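You operate a simulated robot arm through the tools that you are given. There is no shell and no other tool.

The job below is to be done with a simulated robot arm. You get a single attempt, and the scene is never put back.

JOB
Park the pump and finish the right joint with the orange jointer.
Fine: rub it smooth, sweep the crumbs off with the wooden brush, put both tools back. Set down upright: wooden brush. What is to be rubbed or washed off counts as gone when no trace of it is left.

The check looks at the end state, three seconds after you hand in, the way a careful person would. Anything else that was tipped, shoved, dropped, spilled or broken makes it a failure.

ROBOT AND FRAMES
A 7-joint arm with a fingered hand, fixed in place. Base frame: the origin is on the floor under the middle of its stand, x ahead of it, y to its left, z up; the work surface is at about z = 850. Readings come in mm, rad, newtons and seconds.
With the tool pointing down near the work surface it reaches from about 200 to 640 mm from the base axis. Its first joint turns from -2.007 to 2.007 rad. Payload 3.1 kg.
The tool frame sits at the grasp point between the pads (the TCP): z along the fingers, y along the line on which they close. The tips reach 22 mm beyond it. The gripper opens to 112 mm; its body begins 60 mm behind the TCP. The gripper is a hand of 3 fingers: y runs from the thumb to the fingers, the wrist lies at [0, 0, -218] in the tool frame, and closing takes about 1.5 s.
Orientation is told as [roll, pitch, yaw] about the base's x, y, z axes, in that order, counted from this pose: with the fingers straight down and closing along the base's y, the tool's x points along the base's -x, its y along +y and its z along -z.

CONTROLS
- The arm moves only by the tool step_arm. Its argument "series" is a list of rows, each a list of 6 numbers: the shift along the tool's x, y, z in mm, then the turn, a rotation vector about the tool's x, y, z in rad. In form: [[dx, dy, dz, rx, ry, rz], ...]. A call has 1 to 20 rows; each row is the pose to reach, as a shift and turn from the pose commanded when the call began, along the tool's axes at that moment. "grip" is the finger opening in mm, from 0 to 112, set as the call begins (left out, the last holds). A row lasts 0.2 s, in which the tool goes at most 50 mm and 0.15 rad; a call with a longer step from one row to the next is refused whole, and so is a gripper value outside its range. A pose out of reach is approached as far as the arm can. The call stops where the force on the tool passes 50 N (or 10 N more than at its start, if that is more) or the arm is blocked; 0.2 s more then pass. The fingers move at their own pace (about 108 mm/s each) and stop on an object; they squeeze with about 31 N. The grip force told is the motor's: it shows also when the fingers shut on nothing. Time passes only in rows, and 0.2 s behind the last, so rows that repeat a pose let the fingers close. The reply holds the time, the measured pose of the TCP, the force on the tool along the base axes, the opening and the grip force, in the units named above and with some noise, with the torque about the TCP (base axes, N m) and any sound that the robot's microphone picked up.
- Cameras (640 x 400 px; columns grow to the right, rows downward): "scene" is fixed at [45.2, 491.3, 1480.6]; the picture's right is [-0.91, -0.42, 0.00], its down [-0.18, 0.38, -0.91] and it looks along [0.38, -0.82, -0.42] (base axes); focal length 325 px, centre (320, 200). "wrist" rides on the gripper at [66, 3, -80] in the tool frame; the picture's right is [-0.05, 1.00, 0.00], its down [-0.77, -0.04, -0.64] and it looks along [-0.64, -0.03, 0.77] (tool axes); focal length 275 px, centre (320, 200). There is no depth. A picture from a camera that has moved, and an enlarged one, comes with that camera's place and axes in the base frame and with its lens. The place of the scene camera against the robot may be out by one fixed shift of up to 18 mm in any direction.
- camera(camera): a new picture of that camera. No time passes.
- move_column(by): slides the trunk up (or, below 0, down) by that many mm; the arm rides with it, the base frame stays. It gives what a move gives, with no picture.
- finger_targets(finger1, finger2, thumb_bend): sets how far each is bent, from 0 (flat) to 1 (curled in); at 0.3 the hand is open as for a grip, at 0.7 the pads meet at the TCP. One left out holds its place. A second passes; each finger stops where it meets its share of the squeeze, and holds until it gets a number again. A gripper value or a shape takes the hand back. It gives what a move gives, with no picture; readings hold the bend of each and the force on the fingers (four entries, about 0 where the hand has none), thumb and palm.
- hand_shape(shape): the hand has 3 fingers and takes this shape, open, in about a second: jaw (thumb against the fingers, like two jaws); tri (thumb and two fingers); tip (a fingertip pinch); poke (one finger out to press); point (the index stretched); flat (the hand flat); cup (the hand cupped); fist (a fist). The gripper value then closes the fingers along that shape, each until it touches; the sizes above hold for jaw. It gives what a move gives, with no picture.
- close_up(camera, box): a new picture of the part [left, top, right, bottom] of that camera's present view, enlarged. No time passes.
- job_done(): hands the job in; it is judged then, once.

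Places have to be worked out from the pictures, the camera data and where the tool is seen. Open the gripper and draw the arm clear of the work before you hand the job in, unless the task says otherwise.

The tools are called after "Request:" as name(argument=value, ...) on one line, values as JSON. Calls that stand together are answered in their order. step_arm: Moves the arm, as the interface text tells. Its arguments: {"type":"object","properties":{"series":{"type":"array","items":{"type":"array","items":{"type":"number"}}},"grip":{"type":"number"}},"required":["series"]} The other tools are called the same way: move_column (by) moves the trunk up or down; hand_shape (shape) gives the hand a shape; finger_targets (finger1, finger2, thumb_bend) moves the fingers one by one; camera (camera) takes a picture; close_up (camera, box) takes an enlarged picture of a part of a camera's view; job_done () hands the job in.

At the start:

```text
time: 0.0
tool_pos: [469.0, -185.5, 1212.6]
orientation: [-0.001, 0.0, 0.0]
contact_force: [0.2, -0.8, 0.4]
torque: [-0.03, -0.02, 0.02]
width: 112.2
grip_force: 0.1
shape: jaw
bend: [0.3, 0.3, 0.3]
finger forces: [0.0, 0.1, 0.0, 0.0, 0.0, 0.0]
trunk travel left (down, up): [-800.0, 190.0]
```

scene: 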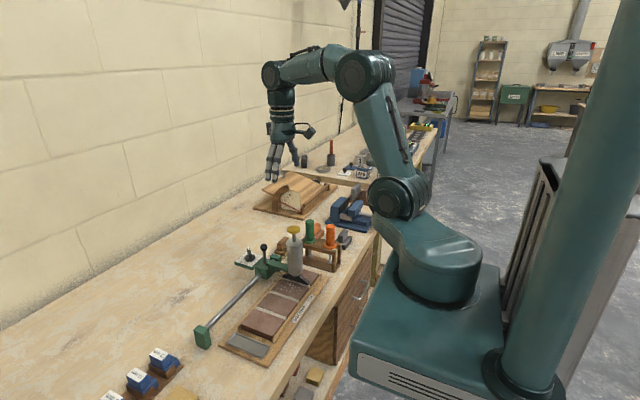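
wrist: 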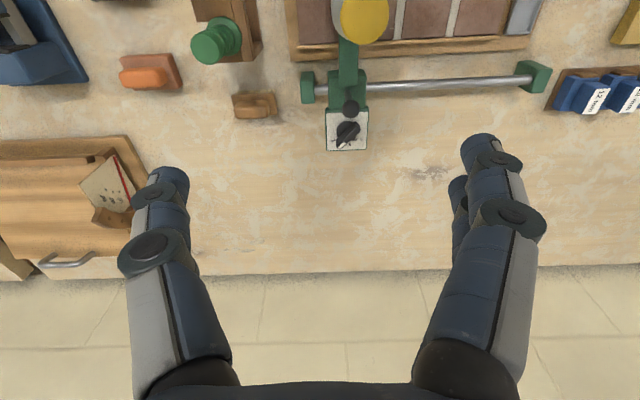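

I begin by looking closely at the scene: the pump carriage on a rail, a rack with orange and green handled jointers, and a brush somewhere to be found.

Request:
close_up(camera="scene", box=[190, 210, 390, 370])

Request:
close_up(camera="scene", box=[240, 130, 400, 240])

Request:
close_up(camera="wrist", box=[100, 0, 360, 170])

Request:
close_up(camera="wrist", box=[280, 0, 640, 170])

```text
2.50 times, centred on (290, 290) of scene
camera zoom: at [45.2, 491.3, 1480.6], right [-0.91, -0.42, 0.0], down [-0.18, 0.38, -0.91], along [0.38, -0.82, -0.42], focal length 814 px, centre (395, -25)
```

zoom: 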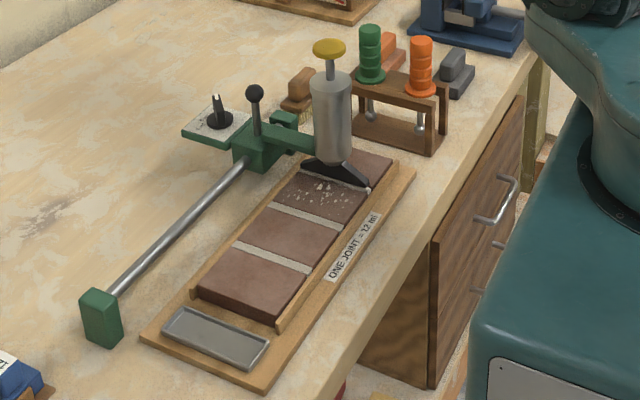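

```text
3.64 times, centred on (320, 185) of scene
camera zoom: at [45.2, 491.3, 1480.6], right [-0.91, -0.42, 0.0], down [-0.18, 0.38, -0.91], along [0.38, -0.82, -0.42], focal length 1183 px, centre (320, 254)
```

zoom: 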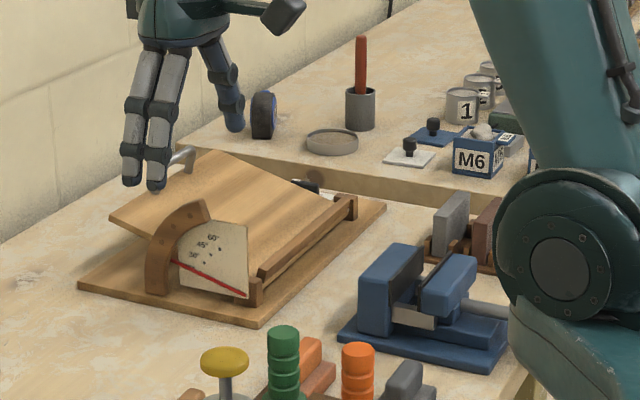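

```text
2.35 times, centred on (230, 85) of wrist
camera zoom: at [404.1, -182.8, 1292.3], right [0.05, 1.0, 0.0], down [0.77, -0.04, 0.64], along [0.64, -0.03, -0.77], focal length 648 px, centre (532, 471)
```

zoom: 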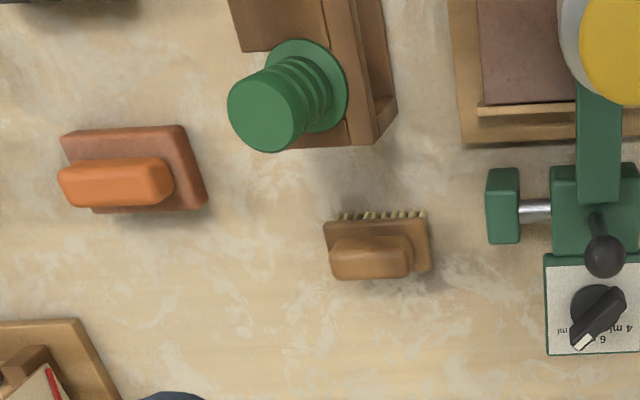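

```text
1.78 times, centred on (460, 85) of wrist
camera zoom: at [404.1, -182.8, 1292.3], right [0.05, 1.0, 0.0], down [0.77, -0.04, 0.64], along [0.64, -0.03, -0.77], focal length 489 px, centre (71, 404)
```

zoom: 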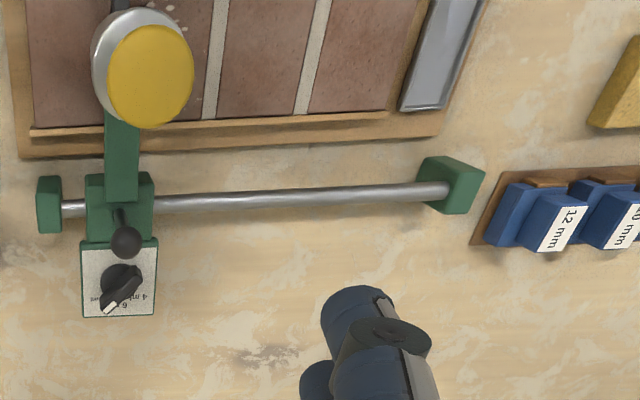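

The pump carriage sits at the right (-y) end of its rail over the right joint, around (430, -145). The wooden brush is near (553, -287), and the jointer rack is close to the pump's right. I draw the hand back toward the base for a wrist-camera view of the pump, joints and rack.

Request:
step_arm(series=[[40, 10, 0, 0, 0, 0], [80, 20, 0, 0, 0, 0], [120, 30, 0, 0, 0, 0], [160, 40, 0, 0, 0, 0], [190, 50, 0, 0, 0, 0], [190, 50, 0, 0, 0, 0]])

Request:
camera(camera="wrist")

Request:
camera(camera="scene")

```text
time: 1.4
tool_pos: [281.0, -135.0, 1210.8]
orientation: [0.0, 0.003, -0.002]
contact_force: [-0.1, 0.7, -0.1]
torque: [-0.04, 0.01, 0.01]
width: 112.2
grip_force: 0.1
shape: jaw
bend: [0.3, 0.3, 0.3]
finger forces: [0.1, 0.0, 0.0, 0.0, 0.0, 0.1]
trunk travel left (down, up): [-800.0, 190.0]
```

```text
taken
camera wrist: at [214.3, -132.4, 1290.7], right [0.05, 1.0, 0.0], down [0.77, -0.04, 0.63], along [0.63, -0.03, -0.77], focal length 275 px, centre (320, 200)
```

wrist: 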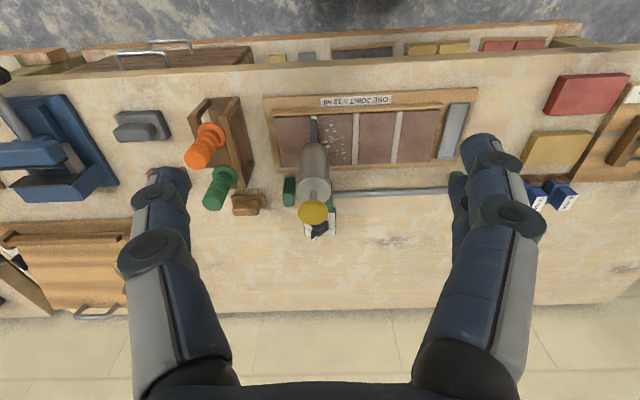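

```text
taken
```

scene: 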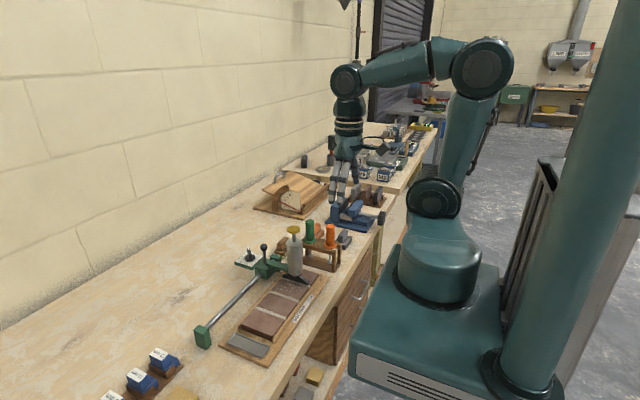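

Request:
close_up(camera="wrist", box=[240, 70, 490, 240])

Request:
close_up(camera="wrist", box=[100, 80, 280, 220])

Request:
close_up(camera="scene", box=[230, 220, 330, 290])

Request:
close_up(camera="scene", box=[180, 280, 330, 380])

```text
2.35 times, centred on (365, 155) of wrist
camera zoom: at [214.3, -132.4, 1290.7], right [0.05, 1.0, 0.0], down [0.77, -0.04, 0.63], along [0.63, -0.03, -0.77], focal length 648 px, centre (214, 306)
```

zoom: 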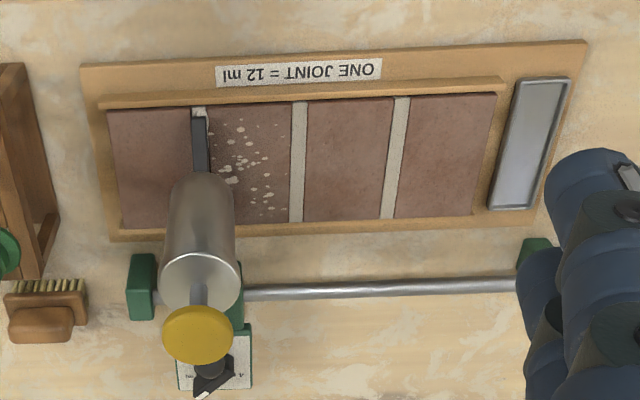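

```text
2.86 times, centred on (190, 150) of wrist
camera zoom: at [214.3, -132.4, 1290.7], right [0.05, 1.0, 0.0], down [0.77, -0.04, 0.63], along [0.63, -0.03, -0.77], focal length 786 px, centre (691, 343)
```

zoom: 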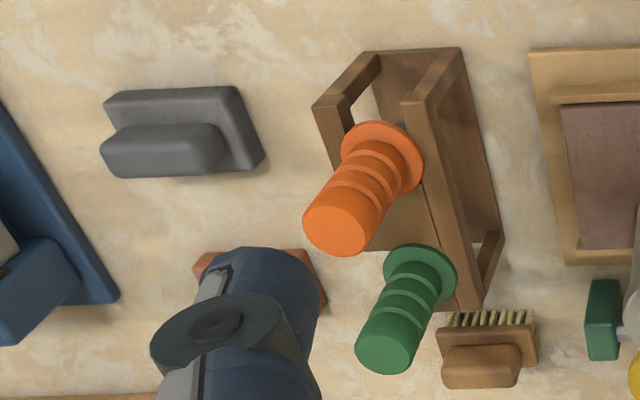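

```text
5.71 times, centred on (280, 255) of scene
camera zoom: at [45.2, 491.3, 1480.6], right [-0.91, -0.42, 0.0], down [-0.18, 0.38, -0.91], along [0.38, -0.82, -0.42], focal length 1859 px, centre (549, -114)
```

zoom: 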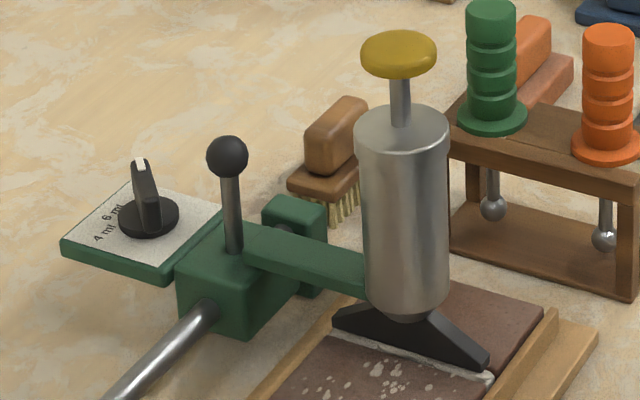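

```text
4.00 times, centred on (255, 330) of scene
camera zoom: at [45.2, 491.3, 1480.6], right [-0.91, -0.42, 0.0], down [-0.18, 0.38, -0.91], along [0.38, -0.82, -0.42], focal length 1302 px, centre (580, -320)
```

zoom: 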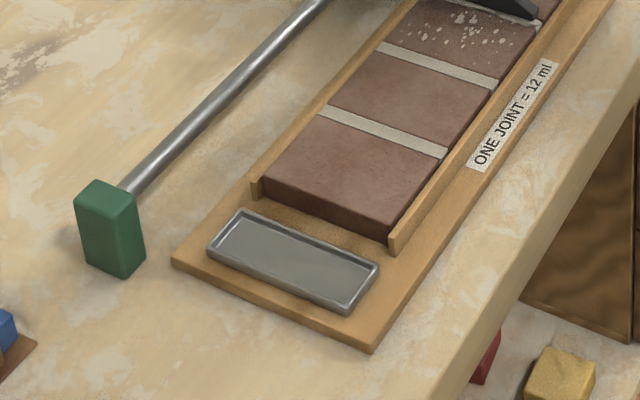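

The joint layout is clear: three joints at y ≈ -151, -82, -15, with the drip tray (the parking place) at about y = 84 on the left end. Next I move to look at the jointer rack and brush from closer up.

Request:
step_arm(series=[[2, -28, 30, 0, 0, 0], [4, -56, 60, 0, 0, 0], [6, -84, 90, 0, 0, 0], [8, -112, 120, 0, 0, 0], [10, -140, 150, 0, 0, 0], [10, -140, 150, 0, 0, 0]])

Request:
camera(camera="wrist")

```text
time: 2.8
tool_pos: [268.6, -275.2, 1061.4]
orientation: [-0.002, 0.0, -0.001]
contact_force: [0.0, -0.4, -0.2]
torque: [-0.05, -0.03, 0.0]
width: 111.8
grip_force: 0.1
shape: jaw
bend: [0.3, 0.3, 0.3]
finger forces: [0.1, 0.1, 0.0, 0.0, 0.1, 0.1]
trunk travel left (down, up): [-800.0, 190.0]
```

```text
taken
camera wrist: at [202.9, -272.0, 1141.2], right [0.05, 1.0, 0.0], down [0.77, -0.04, 0.64], along [0.64, -0.03, -0.77], focal length 275 px, centre (320, 200)
```

wrist: 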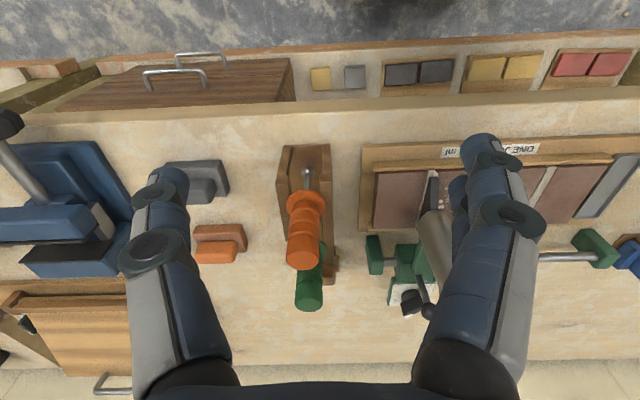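

Request:
close_up(camera="wrist", box=[240, 130, 380, 320])

Request:
close_up(camera="wrist", box=[340, 130, 460, 330])

```text
2.11 times, centred on (310, 225) of wrist
camera zoom: at [202.9, -272.0, 1141.2], right [0.05, 1.0, 0.0], down [0.77, -0.04, 0.64], along [0.64, -0.03, -0.77], focal length 580 px, centre (341, 147)
```

zoom: 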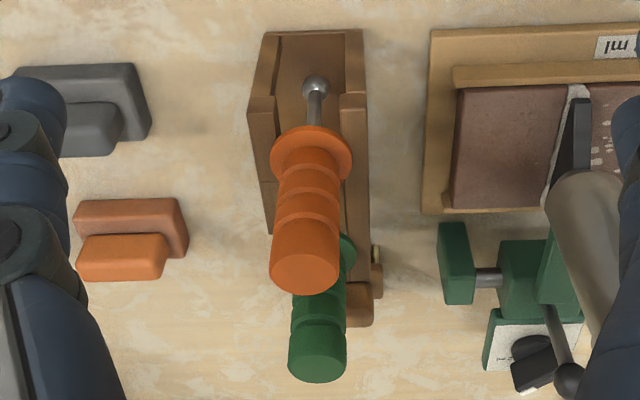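

```text
2.00 times, centred on (400, 230) of wrist
camera zoom: at [202.9, -272.0, 1141.2], right [0.05, 1.0, 0.0], down [0.77, -0.04, 0.64], along [0.64, -0.03, -0.77], focal length 551 px, centre (160, 140)
```

zoom: 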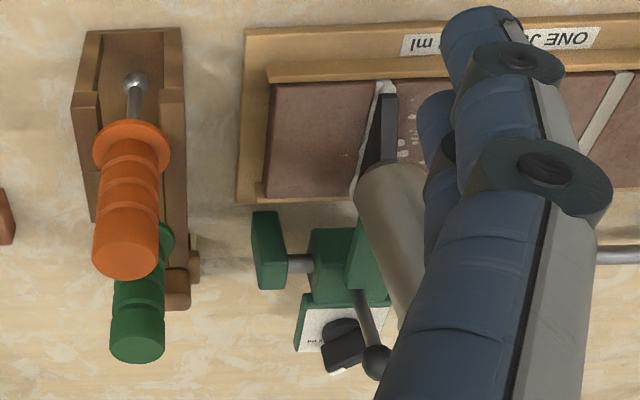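

The orange jointer hangs with its flange on two rails at about (387, -295), with its handle at z ≈ 930–995. Before pushing the pump I want a good look at the carriage knob and at the parking end near the tray, so I go over to the left side at a safe height.

Request:
step_arm(series=[[0, 30, -40, 0, 0, 0], [0, 75, -60, 0, 0, 0], [0, 120, -60, 0, 0, 0], [0, 165, -60, 0, 0, 0], [0, 210, -60, 0, 0, 0], [0, 255, -60, 0, 0, 0], [0, 300, -60, 0, 0, 0], [-25, 340, -60, 0, 0, 0], [-65, 350, -60, 0, 0, 0], [-65, 350, -60, 0, 0, 0]])

Request:
camera(camera="wrist")

```text
time: 5.0
tool_pos: [335.2, 75.4, 1123.9]
orientation: [0.0, 0.001, 0.001]
contact_force: [-0.7, -1.0, 0.1]
torque: [0.01, -0.03, 0.01]
width: 112.1
grip_force: 0.2
shape: jaw
bend: [0.3, 0.3, 0.3]
finger forces: [0.0, 0.0, 0.1, 0.0, 0.0, 0.0]
trunk travel left (down, up): [-800.0, 190.0]
```

```text
taken
camera wrist: at [269.2, 77.6, 1202.8], right [0.05, 1.0, 0.0], down [0.77, -0.04, 0.64], along [0.64, -0.03, -0.77], focal length 275 px, centre (320, 200)
```

wrist: 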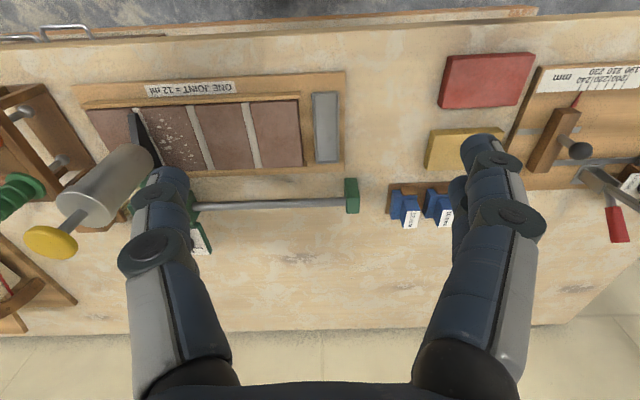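

Request:
close_up(camera="wrist", box=[70, 70, 370, 260])

Request:
close_up(camera="wrist", box=[230, 80, 370, 230])

```text
2.11 times, centred on (220, 165) of wrist
camera zoom: at [269.2, 77.6, 1202.8], right [0.05, 1.0, 0.0], down [0.77, -0.04, 0.64], along [0.64, -0.03, -0.77], focal length 580 px, centre (530, 274)
```

zoom: 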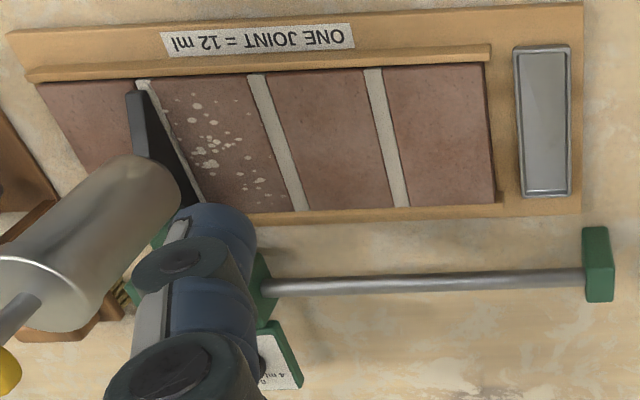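

```text
2.67 times, centred on (300, 155) of wrist
camera zoom: at [269.2, 77.6, 1202.8], right [0.05, 1.0, 0.0], down [0.77, -0.04, 0.64], along [0.64, -0.03, -0.77], focal length 734 px, centre (373, 320)
```

zoom: 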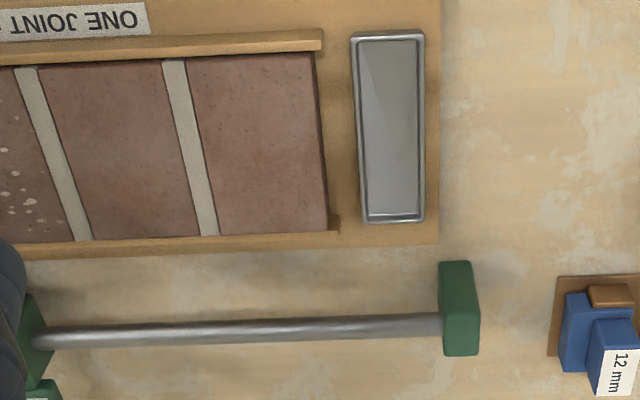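

The rail's left stop is at y ≈ 102; with the carriage half-length of 24 mm that puts the parked pump exactly over the tray (y ≈ 78). I turn the hand 90° so its camera stays clear of the pump's plunger, and move toward the carriage knob at about (540, -150, 960).

Request:
step_arm(series=[[-17, -7, 0, 0, 0, -0.143], [-34, -14, 0, 0, 0, -0.286], [-51, -21, 0, 0, 0, -0.429], [-68, -28, 0, 0, 0, -0.572], [-85, -35, 0, 0, 0, -0.715], [-102, -42, 0, 0, 0, -0.858], [-119, -49, 0, 0, 0, -1.001], [-136, -56, 0, 0, 0, -1.144], [-153, -63, 0, 0, 0, -1.287], [-170, -70, 0, 0, 0, -1.43], [-187, -77, 0, 0, 0, -1.571], [-187, -77, 0, 0, 0, -1.571]], grip=70)

Request:
camera(camera="wrist")

Request:
camera(camera="scene")

```text
time: 7.6
tool_pos: [522.4, -1.6, 1123.7]
orientation: [0.001, 0.0, 1.57]
contact_force: [1.2, 0.4, 0.1]
torque: [-0.01, 0.02, 0.0]
width: 70.4
grip_force: 0.1
shape: jaw
bend: [0.71, 0.71, 0.69]
finger forces: [0.1, 0.0, 0.0, 0.1, 0.0, 0.0]
trunk travel left (down, up): [-800.0, 190.0]
```

```text
taken
camera wrist: at [519.1, -68.8, 1202.5], right [-1.0, 0.05, 0.0], down [0.04, 0.77, 0.64], along [0.03, 0.64, -0.77], focal length 275 px, centre (320, 200)
```

wrist: 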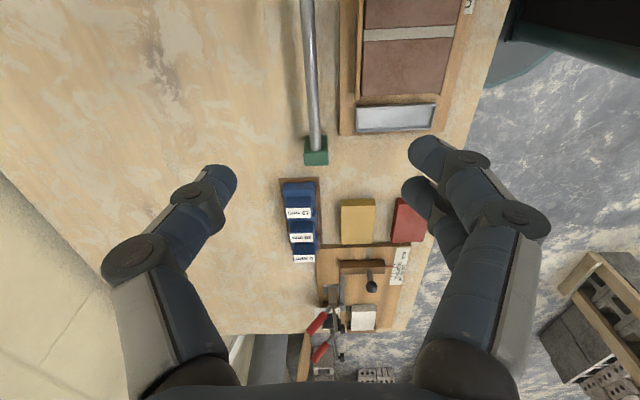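

```text
taken
```

scene: 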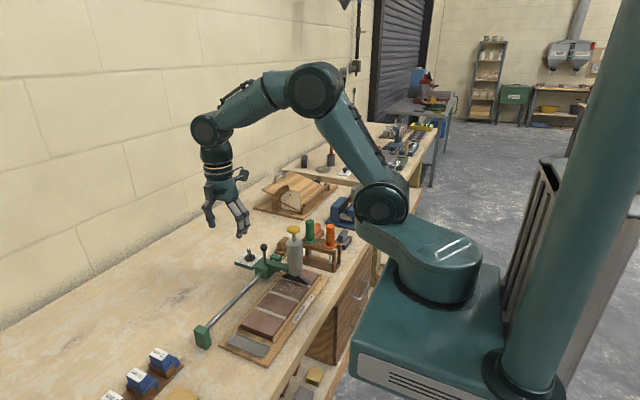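

The fingers' knuckles spread wide, so closing along x would be tight next to the pump cylinder. I turn the hand another 90° (camera on the wall side) so that the fingers close along the rail direction, and hover above the knob.

Request:
step_arm(series=[[13, -2, 0, 0, 0, -0.143], [26, -4, 0, 0, 0, -0.286], [39, -6, 0, 0, 0, -0.429], [52, -8, 0, 0, 0, -0.572], [65, -10, 0, 0, 0, -0.715], [78, -12, 0, 0, 0, -0.858], [91, -14, 0, 0, 0, -1.001], [104, -15, 0, 0, 0, -1.144], [117, -16, 0, 0, 0, -1.287], [130, -17, 0, 0, 0, -1.43], [147, -18, 0, 0, 0, -1.571], [147, -18, 0, 0, 0, -1.571]])

Request:
camera(camera="wrist")

Request:
camera(camera="scene")

```text
time: 10.2
tool_pos: [166.3, 81.6, 1123.1]
orientation: [-0.006, 0.032, -3.121]
contact_force: [17.2, 7.6, 0.6]
torque: [0.05, -0.17, 0.43]
width: 63.4
grip_force: 0.1
shape: jaw
bend: [0.71, 0.73, 0.69]
finger forces: [0.0, 0.0, 0.0, 0.0, 0.0, 0.1]
out of reach, approached as far as the arm can: row 1, 2, 3, 4, 5, 6, 7, 8, 9, 10, 11, 12
trunk travel left (down, up): [-800.0, 190.0]
stopped in row 12: the force on the tool passed its limit at 102 N (the readings are from after the stop); the commanded pose is now the measured one
```

```text
taken
camera wrist: at [230.4, 79.1, 1205.2], right [-0.03, -1.0, -0.01], down [-0.79, 0.01, 0.61], along [-0.61, 0.02, -0.79], focal length 275 px, centre (320, 200)
```

wrist: 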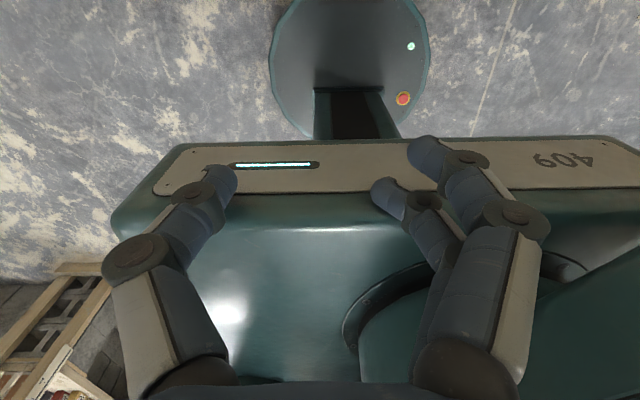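

```text
taken
```

scene: 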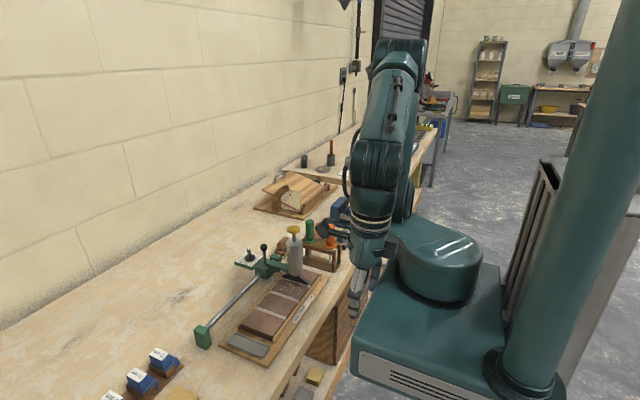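

The joint limits don't allow that turn and the arm swung back toward its base. I check carefully whether anything was disturbed before going on.

Request:
close_up(camera="scene", box=[220, 200, 380, 310])

Request:
close_up(camera="scene", box=[240, 130, 460, 270])

```text
3.64 times, centred on (300, 255) of scene
camera zoom: at [45.2, 491.3, 1480.6], right [-0.91, -0.42, 0.0], down [-0.18, 0.38, -0.91], along [0.38, -0.82, -0.42], focal length 1183 px, centre (393, 0)
```

zoom: 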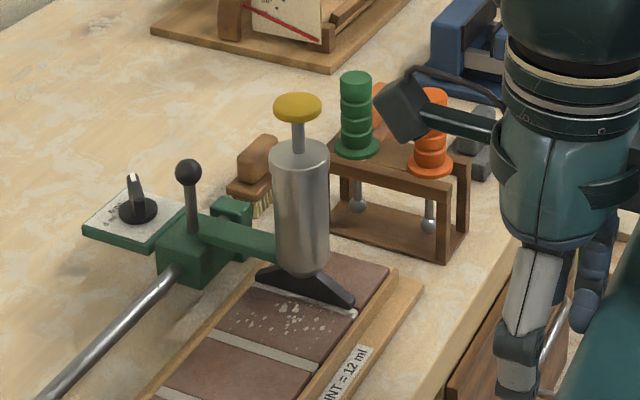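

```text
2.86 times, centred on (350, 200) of scene
camera zoom: at [45.2, 491.3, 1480.6], right [-0.91, -0.42, 0.0], down [-0.18, 0.38, -0.91], along [0.38, -0.82, -0.42], focal length 930 px, centre (234, 200)
```

zoom: 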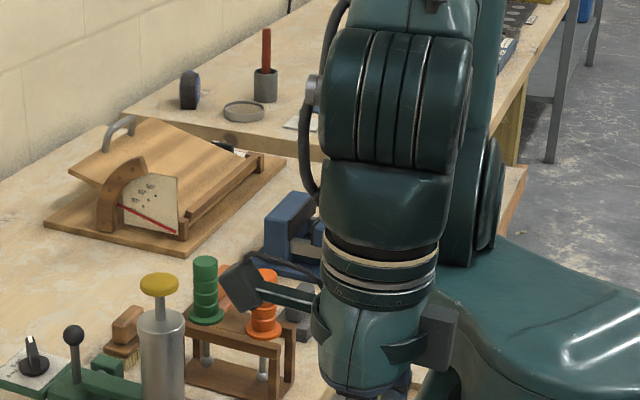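

Nothing on the bench has been disturbed: the pump, rack, brush and jointers are all in place. I back away gently from the contact (up and slightly forward) and see how the arm behaves.

Request:
step_arm(series=[[10, 0, -20, 0, 0, 0], [20, 0, -40, 0, 0, 0], [30, 0, -60, 0, 0, 0]])

Request:
camera(camera="scene")

```text
time: 11.0
tool_pos: [161.7, 105.4, 1170.4]
orientation: [-0.002, 0.029, -3.124]
contact_force: [0.1, -0.7, 0.7]
torque: [-0.02, 0.01, 0.02]
width: 70.4
grip_force: 0.1
shape: jaw
bend: [0.71, 0.71, 0.69]
finger forces: [0.1, 0.1, 0.0, 0.0, 0.0, 0.1]
out of reach, approached as far as the arm can: row 1, 2, 3
trunk travel left (down, up): [-800.0, 190.0]
```

```text
taken
```

scene: 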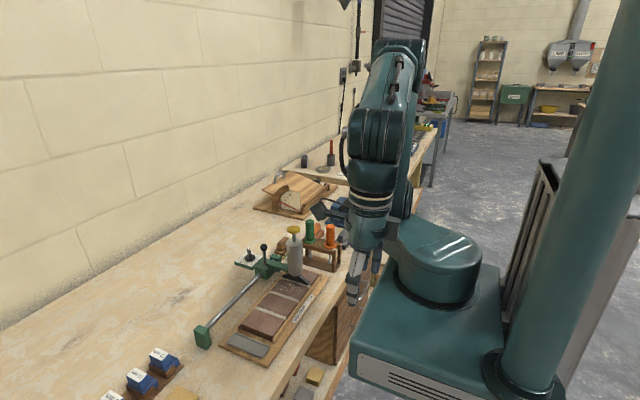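

The contact is released. I unwind the turn now (yaw back from 180° toward 90°), at this height, while moving forward away from the base.

Request:
step_arm(series=[[10, 0, -5, 0, 0, 0.143], [20, 0, -10, 0, 0, 0.286], [30, 0, -15, 0, 0, 0.429], [40, 0, -20, 0, 0, 0.572], [50, 0, -20, 0, 0, 0.715], [60, 0, -20, 0, 0, 0.858]])

Request:
camera(camera="scene")

```text
time: 12.4
tool_pos: [221.0, 105.5, 1192.0]
orientation: [-0.022, 0.018, 2.3]
contact_force: [0.4, -0.4, 0.0]
torque: [-0.02, 0.01, -0.05]
width: 70.3
grip_force: 0.1
shape: jaw
bend: [0.71, 0.71, 0.69]
finger forces: [0.1, 0.0, 0.1, 0.0, 0.0, 0.0]
trunk travel left (down, up): [-800.0, 190.0]
```

```text
taken
```

scene: 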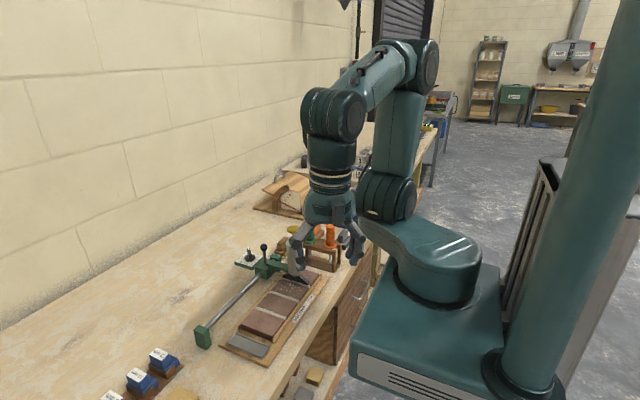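

The arm behaves normally again. I unwind further to yaw ≈ 45°, which keeps the camera box clear of the plunger and the fingers clear of the pump, moving forward to a hover.

Request:
step_arm(series=[[13, -1, 0, 0, 0, 0.138], [27, -2, 0, 0, 0, 0.276], [41, -3, 0, 0, 0, 0.414], [55, -4, 0, 0, 0, 0.552], [69, -5, 0, 0, 0, 0.69], [83, -6, 0, 0, 0, 0.828], [97, -7, 0, 0, 0, 0.966], [111, -8, 0, 0, 0, 1.104], [125, -10, 0, 0, 0, 1.242], [139, -11, 0, 0, 0, 1.38], [152, -12, 0, 0, 0, 1.515], [152, -12, 0, 0, 0, 1.515]])

Request:
camera(camera="scene")

```text
time: 15.0
tool_pos: [332.2, 0.7, 1194.8]
orientation: [-0.016, -0.02, 0.786]
contact_force: [0.4, 0.4, -0.4]
torque: [0.0, 0.01, 0.01]
width: 70.0
grip_force: 0.1
shape: jaw
bend: [0.71, 0.71, 0.69]
finger forces: [0.1, 0.1, 0.0, 0.1, 0.0, 0.0]
trunk travel left (down, up): [-800.0, 190.0]
```

```text
taken
```

scene: 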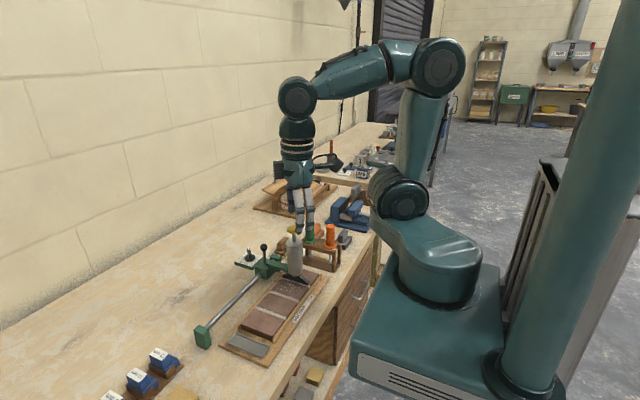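

I go over to hover left of the knob, straightening the slight tilt, to view the carriage from above.

Request:
step_arm(series=[[-13, -36, 10, -0.008, 0.01, 0], [-26, -72, 20, -0.016, 0.02, 0], [-39, -108, 30, -0.016, 0.02, 0], [-52, -144, 40, -0.016, 0.02, 0], [-65, -180, 50, -0.016, 0.02, 0], [-76, -218, 60, -0.016, 0.02, 0], [-76, -218, 60, -0.016, 0.02, 0]])

Request:
camera(camera="wrist")

Request:
camera(camera="scene")

```text
time: 16.6
tool_pos: [539.3, -99.5, 1141.2]
orientation: [-0.003, -0.001, 0.788]
contact_force: [0.7, -0.2, 0.5]
torque: [0.03, -0.02, 0.0]
width: 70.2
grip_force: 0.0
shape: jaw
bend: [0.71, 0.71, 0.69]
finger forces: [0.0, 0.1, 0.1, 0.1, 0.1, 0.0]
trunk travel left (down, up): [-800.0, 190.0]
```

```text
taken
camera wrist: at [491.9, -144.7, 1219.6], right [-0.68, 0.74, 0.0], down [0.57, 0.52, 0.64], along [0.47, 0.43, -0.77], focal length 275 px, centre (320, 200)
```

wrist: 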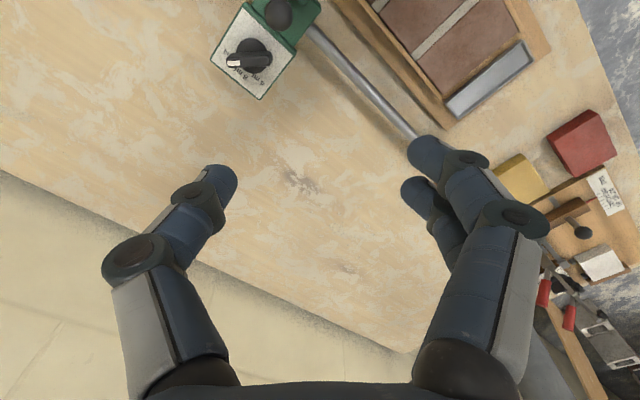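

```text
taken
```

scene: 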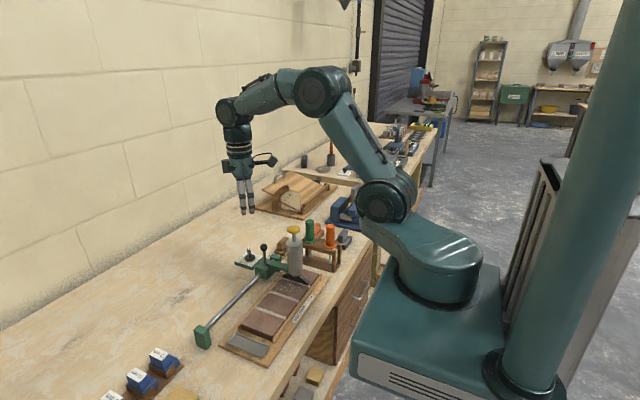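

The knob triangulates to about (533, -151, 966). I move above it and descend to just over the ball, then check alignment.

Request:
step_arm(series=[[14, -11, 20, 0, 0, 0], [28, -22, 40, 0, 0, 0], [41, -32, 70, 0, 0, 0], [41, -32, 100, 0, 0, 0], [41, -32, 128, 0, 0, 0], [41, -32, 128, 0, 0, 0]])

Request:
camera(camera="wrist")

Request:
close_up(camera="scene", box=[190, 130, 350, 290])

```text
time: 18.0
tool_pos: [533.8, -151.3, 1011.0]
orientation: [0.0, -0.002, 0.788]
contact_force: [0.2, 0.8, 0.5]
torque: [0.01, -0.03, 0.0]
width: 70.2
grip_force: 0.1
shape: jaw
bend: [0.71, 0.71, 0.69]
finger forces: [0.0, 0.1, 0.0, 0.1, 0.0, 0.1]
trunk travel left (down, up): [-800.0, 190.0]
```

```text
taken
camera wrist: at [486.2, -196.4, 1090.9], right [-0.68, 0.74, 0.0], down [0.57, 0.52, 0.64], along [0.47, 0.43, -0.77], focal length 275 px, centre (320, 200)
```

wrist: 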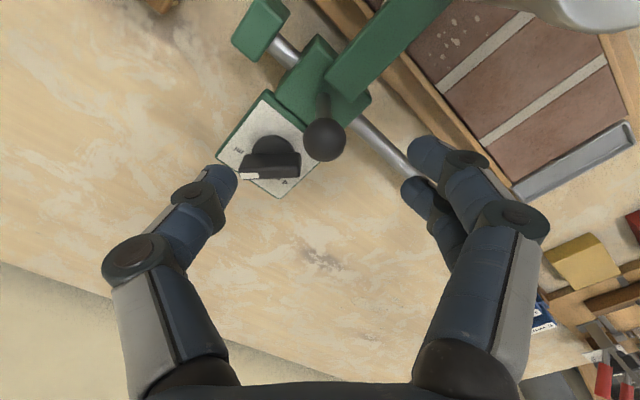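

```text
2.50 times, centred on (270, 210) of scene
camera zoom: at [45.2, 491.3, 1480.6], right [-0.91, -0.42, 0.0], down [-0.18, 0.38, -0.91], along [0.38, -0.82, -0.42], focal length 814 px, centre (445, 175)
```

zoom: 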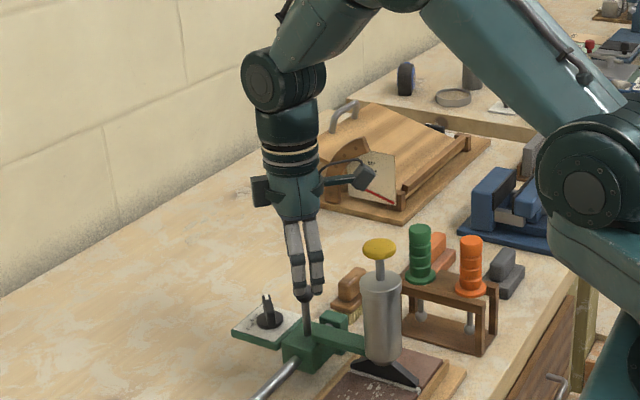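

Alignment is good: the knob (≈22 mm ball) is centred between thumb and fingers at (532, -151). I descend to ball height and close gently on it.

Request:
step_arm(series=[[0, 0, 23, 0, 0, 0], [0, 0, 45, 0, 0, 0], [0, 0, 45, 0, 0, 0]])

Request:
step_arm(series=[[0, 0, 0, 0, 0, 0], [0, 0, 0, 0, 0, 0], [0, 0, 0, 0, 0, 0], [0, 0, 0, 0, 0, 0], [0, 0, 0, 0, 0, 0], [0, 0, 0, 0, 0, 0], [0, 0, 0, 0, 0, 0]], grip=15)

Request:
camera(camera="wrist")

Request:
close_up(camera="scene", box=[190, 170, 350, 290])

```text
time: 18.8
tool_pos: [535.6, -151.0, 966.5]
orientation: [-0.002, -0.001, 0.787]
contact_force: [-0.8, 0.6, 0.9]
torque: [-0.01, -0.02, 0.01]
width: 70.0
grip_force: 0.1
shape: jaw
bend: [0.71, 0.71, 0.69]
finger forces: [0.1, 0.0, 0.1, 0.0, 0.1, 0.1]
trunk travel left (down, up): [-800.0, 190.0]
```

```text
time: 20.4
tool_pos: [535.4, -151.6, 966.4]
orientation: [-0.002, -0.002, 0.786]
contact_force: [0.1, 0.7, -1.2]
torque: [0.01, 0.03, -0.01]
width: 15.3
grip_force: 0.1
shape: jaw
bend: [0.72, 0.72, 0.7]
finger forces: [0.1, 0.0, 0.0, 0.0, 0.1, 0.0]
trunk travel left (down, up): [-800.0, 190.0]
```

```text
taken
camera wrist: at [486.7, -196.3, 1046.1], right [-0.68, 0.74, 0.0], down [0.57, 0.52, 0.64], along [0.47, 0.43, -0.77], focal length 275 px, centre (320, 200)
```

wrist: 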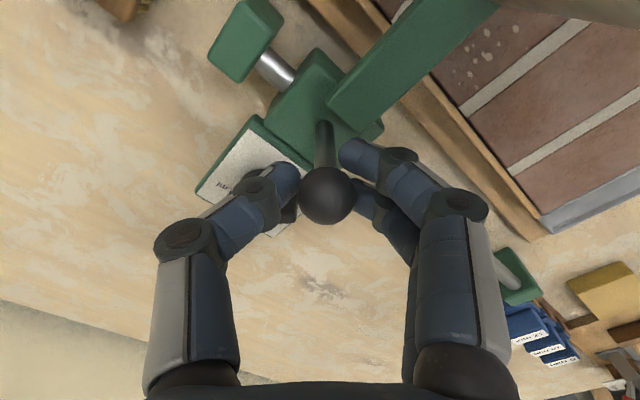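

```text
3.33 times, centred on (270, 230) of scene
camera zoom: at [45.2, 491.3, 1480.6], right [-0.91, -0.42, 0.0], down [-0.18, 0.38, -0.91], along [0.38, -0.82, -0.42], focal length 1085 px, centre (487, 100)
```

zoom: 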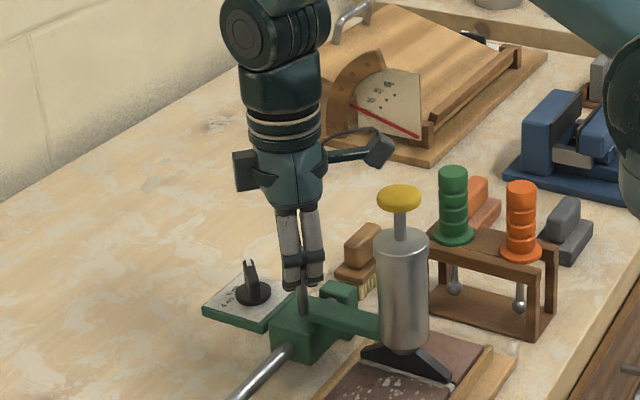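

The fingers stand around the post just under the ball with no contact yet at 15 mm. I close further to hold the post.

Request:
step_arm(series=[[0, 0, 0, 0, 0, 0], [0, 0, 0, 0, 0, 0], [0, 0, 0, 0, 0, 0], [0, 0, 0, 0, 0, 0], [0, 0, 0, 0, 0, 0]], grip=4)

Request:
camera(camera="wrist")

```text
time: 21.6
tool_pos: [535.9, -151.5, 966.2]
orientation: [-0.001, -0.003, 0.787]
contact_force: [-0.2, -0.4, 0.1]
torque: [0.01, 0.0, -0.01]
width: 4.6
grip_force: 0.1
shape: jaw
bend: [0.7, 0.71, 0.7]
finger forces: [0.7, 0.0, 0.1, 0.0, 0.3, 0.0]
trunk travel left (down, up): [-800.0, 190.0]
```

```text
taken
camera wrist: at [486.6, -196.2, 1046.1], right [-0.68, 0.74, 0.0], down [0.57, 0.52, 0.64], along [0.47, 0.43, -0.77], focal length 275 px, centre (320, 200)
```

wrist: 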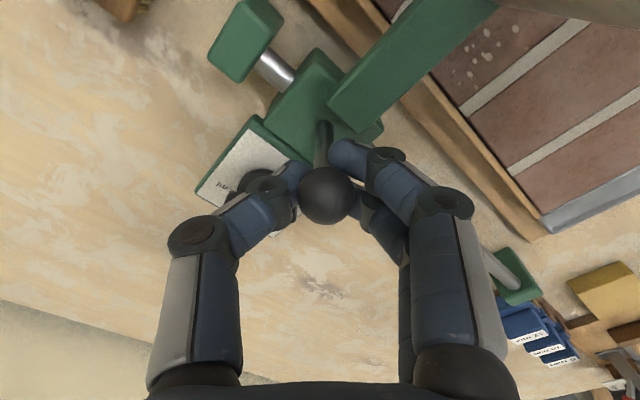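

Contact is just beginning at this opening. I close fully and then start a gentle push in +y (20 mm) to see whether the carriage follows.

Request:
step_arm(series=[[0, 0, 0, 0, 0, 0], [0, 0, 0, 0, 0, 0], [0, 0, 0, 0, 0, 0], [0, 0, 0, 0, 0, 0]], grip=0)

Request:
step_arm(series=[[-3.5, 3.5, 0, 0, 0, 0], [-7, 7, 0, 0, 0, 0], [-10.5, 10.5, 0, 0, 0, 0], [-14, 14, 0, 0, 0, 0]])

Request:
camera(camera="wrist")

Request:
close_up(camera="scene", box=[190, 170, 350, 290])

```text
time: 22.6
tool_pos: [536.0, -152.5, 965.7]
orientation: [-0.001, 0.0, 0.787]
contact_force: [-0.5, -0.7, -7.1]
torque: [-0.06, 0.04, 0.04]
width: 0.0
grip_force: 31.3
shape: jaw
bend: [0.71, 0.65, 0.71]
finger forces: [16.0, 13.7, 0.0, 0.0, 27.8, 0.0]
trunk travel left (down, up): [-800.0, 190.0]
```

```text
time: 23.6
tool_pos: [535.5, -131.9, 966.2]
orientation: [-0.001, -0.001, 0.788]
contact_force: [-3.4, -0.4, -11.9]
torque: [-0.13, 0.15, 0.02]
width: 0.0
grip_force: 30.8
shape: jaw
bend: [0.71, 0.65, 0.71]
finger forces: [17.9, 14.9, 0.0, 0.0, 27.9, 0.0]
trunk travel left (down, up): [-800.0, 190.0]
```

```text
taken
camera wrist: at [487.3, -176.3, 1045.7], right [-0.67, 0.74, 0.0], down [0.57, 0.52, 0.64], along [0.47, 0.43, -0.77], focal length 275 px, centre (320, 200)
```

wrist: 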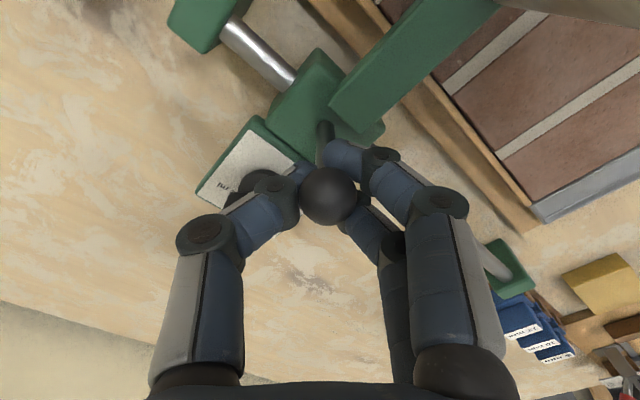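

```text
3.33 times, centred on (270, 230) of scene
camera zoom: at [45.2, 491.3, 1480.6], right [-0.91, -0.42, 0.0], down [-0.18, 0.38, -0.91], along [0.38, -0.82, -0.42], focal length 1085 px, centre (487, 100)
```

zoom: 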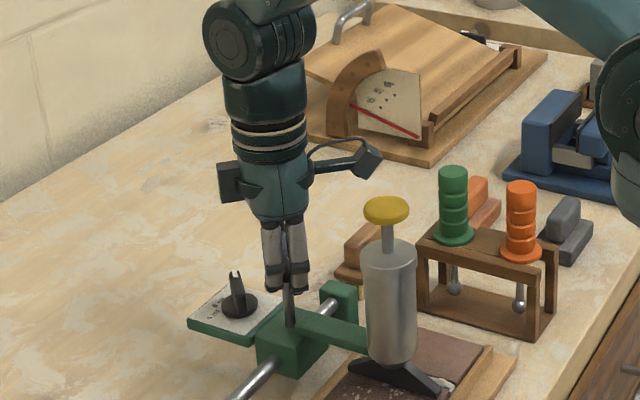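

The carriage follows smoothly with low force. I continue the slide by 180 mm toward the left end, leaving the last stretch for a slow approach to the stop.

Request:
step_arm(series=[[-14.2, 14.1, 0, 0, 0, 0], [-28.4, 28.2, 0, 0, 0, 0], [-42.5, 42.3, 0, 0, 0, 0], [-56.7, 56.4, 0, 0, 0, 0], [-70.9, 70.5, 0, 0, 0, 0], [-85.1, 84.6, 0, 0, 0, 0], [-99.3, 98.7, 0, 0, 0, 0], [-113.4, 112.8, 0, 0, 0, 0], [-127.6, 126.9, 0, 0, 0, 0]])

Request:
camera(camera="wrist")

Request:
camera(camera="scene")

```text
time: 25.6
tool_pos: [535.4, 50.1, 965.4]
orientation: [-0.002, 0.0, 0.788]
contact_force: [-2.8, 0.9, -10.0]
torque: [-0.1, 0.17, 0.06]
width: 0.0
grip_force: 31.0
shape: jaw
bend: [0.7, 0.65, 0.71]
finger forces: [19.2, 16.3, 0.1, 0.0, 28.1, 0.0]
trunk travel left (down, up): [-800.0, 190.0]
```

```text
taken
camera wrist: at [487.4, 4.4, 1045.8], right [-0.68, 0.74, 0.0], down [0.57, 0.52, 0.64], along [0.47, 0.43, -0.77], focal length 275 px, centre (320, 200)
```

wrist: 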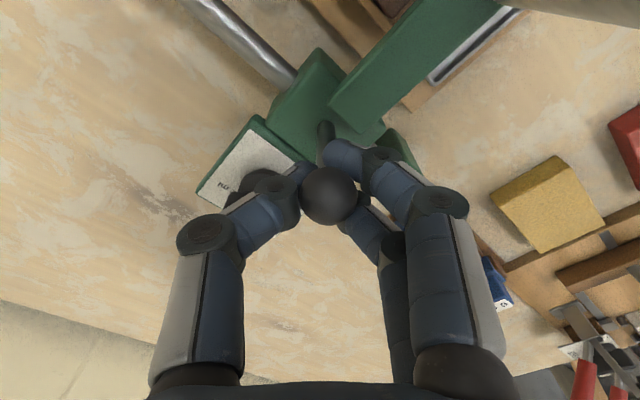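

```text
taken
```

scene: 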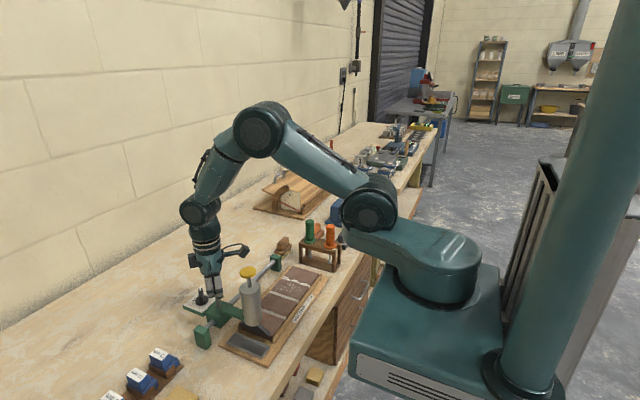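

Carriage is at y ≈ 50, now approaching the tray. I push on in small steps until the stop or until the nozzle is over the middle of the tray (y ≈ 78).

Request:
step_arm(series=[[-4.25, 4.2, 0, 0, 0, 0], [-8.5, 8.5, 0, 0, 0, 0], [-12.8, 12.7, 0, 0, 0, 0], [-16.3, 16.2, 0, 0, 0, 0], [-19.5, 19.4, 0, 0, 0, 0]])

Request:
camera(camera="wrist")

Request:
close_up(camera="scene", box=[160, 220, 340, 370])

```text
time: 26.8
tool_pos: [536.0, 74.5, 966.4]
orientation: [0.0, 0.001, 0.788]
contact_force: [-5.6, -4.6, -12.2]
torque: [-0.19, 0.23, 0.1]
width: 0.0
grip_force: 31.1
shape: jaw
bend: [0.7, 0.65, 0.71]
finger forces: [22.2, 15.7, 0.0, 0.0, 29.4, 0.0]
trunk travel left (down, up): [-800.0, 190.0]
```

```text
taken
camera wrist: at [487.5, 29.3, 1045.8], right [-0.67, 0.74, 0.0], down [0.57, 0.52, 0.64], along [0.47, 0.43, -0.77], focal length 275 px, centre (320, 200)
```

wrist: 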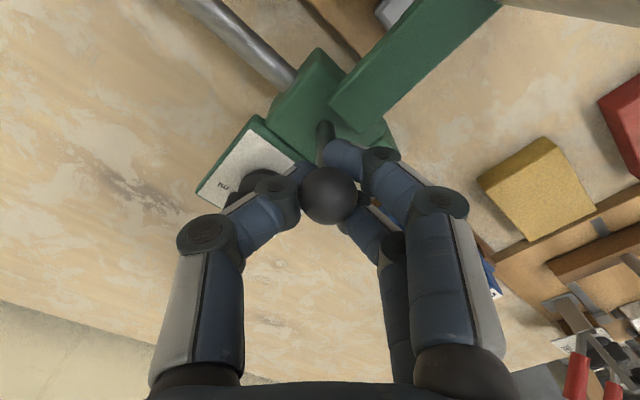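

```text
2.67 times, centred on (250, 295) of scene
camera zoom: at [45.2, 491.3, 1480.6], right [-0.91, -0.42, 0.0], down [-0.18, 0.38, -0.91], along [0.38, -0.82, -0.42], focal length 868 px, centre (507, -53)
```

zoom: 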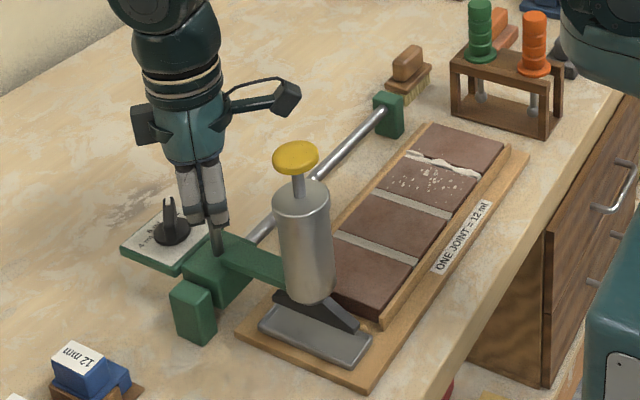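

The nozzle is over the tray and the carriage appears to touch the end block. I push another 3 mm to confirm it is at the stop.

Request:
step_arm(series=[[-1, 1, 0, 0, 0, 0], [-2.1, 2.1, 0, 0, 0, 0], [-2.1, 2.1, 0, 0, 0, 0]])

Request:
close_up(camera="scene", box=[180, 280, 280, 370])

```text
time: 27.6
tool_pos: [536.5, 75.7, 965.4]
orientation: [0.0, -0.001, 0.788]
contact_force: [-5.8, -17.6, -12.9]
torque: [-0.24, 0.15, 0.04]
width: 0.1
grip_force: 31.3
shape: jaw
bend: [0.7, 0.65, 0.71]
finger forces: [21.3, 11.5, 0.0, 0.0, 32.0, 0.0]
trunk travel left (down, up): [-800.0, 190.0]
```

```text
4.44 times, centred on (230, 325) of scene
camera zoom: at [45.2, 491.3, 1480.6], right [-0.91, -0.42, 0.0], down [-0.18, 0.38, -0.91], along [0.38, -0.82, -0.42], focal length 1446 px, centre (720, -356)
```

zoom: 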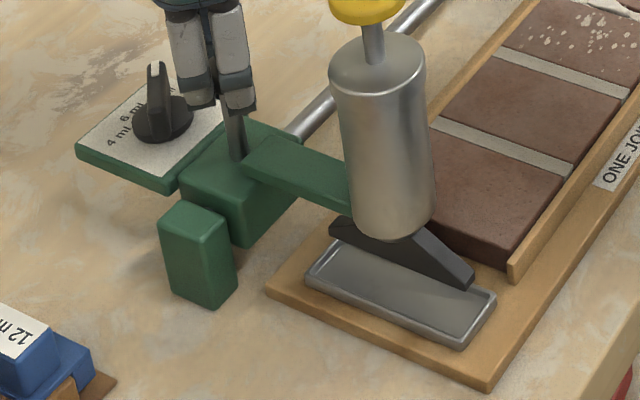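

The force rises to 17.6 N with no more travel: the carriage is at its stop, pump parked over the tray. I relax the push, open the fingers, and lift straight up.

Request:
step_arm(series=[[1.5, -1.5, 0, 0, 0, 0], [1.8, -1.8, 0, 0, 0, 0]])

Request:
step_arm(series=[[0, 0, 0, 0, 0, 0], [0, 0, 0, 0, 0, 0], [0, 0, 0, 0, 0, 0], [0, 0, 0, 0, 0, 0], [0, 0, 0, 0, 0, 0]], grip=70)

Request:
step_arm(series=[[0, 0, -20, 0, 0, 0], [0, 0, -50, 0, 0, 0], [0, 0, -90, 0, 0, 0], [0, 0, -130, 0, 0, 0], [0, 0, -170, 0, 0, 0]])

Request:
camera(camera="wrist")

Request:
close_up(camera="scene", box=[180, 220, 360, 370])

```text
time: 28.2
tool_pos: [536.7, 75.2, 966.9]
orientation: [0.0, 0.0, 0.788]
contact_force: [-6.3, -11.6, -13.1]
torque: [-0.18, 0.18, -0.01]
width: 0.0
grip_force: 30.8
shape: jaw
bend: [0.7, 0.65, 0.71]
finger forces: [21.6, 13.3, 0.0, 0.1, 30.4, 0.0]
trunk travel left (down, up): [-800.0, 190.0]
```

```text
time: 29.4
tool_pos: [535.5, 77.4, 967.8]
orientation: [-0.002, -0.002, 0.787]
contact_force: [0.5, -0.5, 0.2]
torque: [-0.03, 0.01, -0.01]
width: 69.5
grip_force: 0.1
shape: jaw
bend: [0.71, 0.71, 0.69]
finger forces: [0.0, 0.1, 0.0, 0.1, 0.1, 0.0]
trunk travel left (down, up): [-800.0, 190.0]
```

```text
time: 30.6
tool_pos: [535.0, 75.2, 1138.0]
orientation: [-0.002, -0.002, 0.787]
contact_force: [0.2, 1.4, 0.1]
torque: [0.03, -0.01, 0.0]
width: 69.6
grip_force: 0.0
shape: jaw
bend: [0.71, 0.71, 0.69]
finger forces: [0.0, 0.1, 0.0, 0.0, 0.1, 0.0]
trunk travel left (down, up): [-800.0, 190.0]
```

```text
taken
camera wrist: at [486.0, 30.9, 1216.3], right [-0.67, 0.74, 0.0], down [0.57, 0.52, 0.64], along [0.47, 0.43, -0.77], focal length 275 px, centre (320, 200)
```

wrist: 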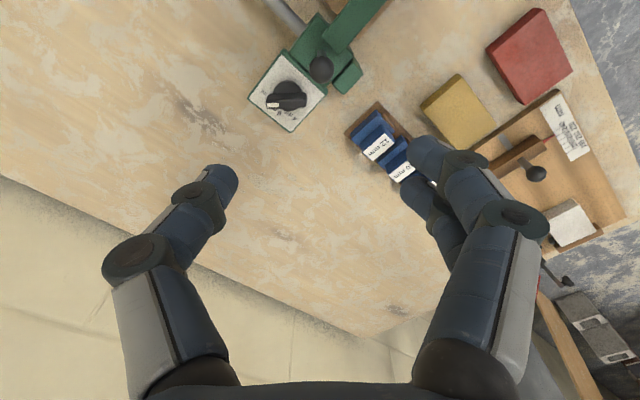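

```text
2.67 times, centred on (270, 295) of scene
camera zoom: at [45.2, 491.3, 1480.6], right [-0.91, -0.42, 0.0], down [-0.18, 0.38, -0.91], along [0.38, -0.82, -0.42], focal length 868 px, centre (453, -53)
```

zoom: 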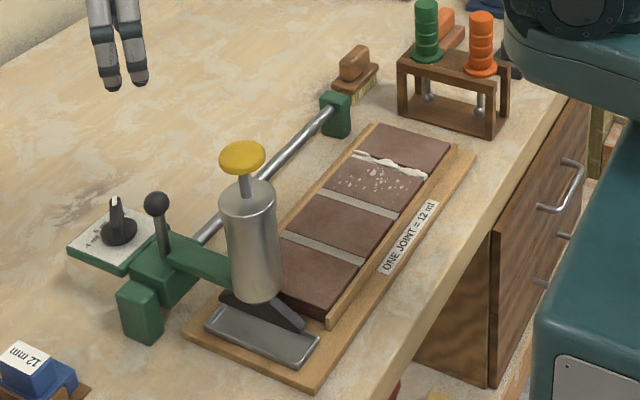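

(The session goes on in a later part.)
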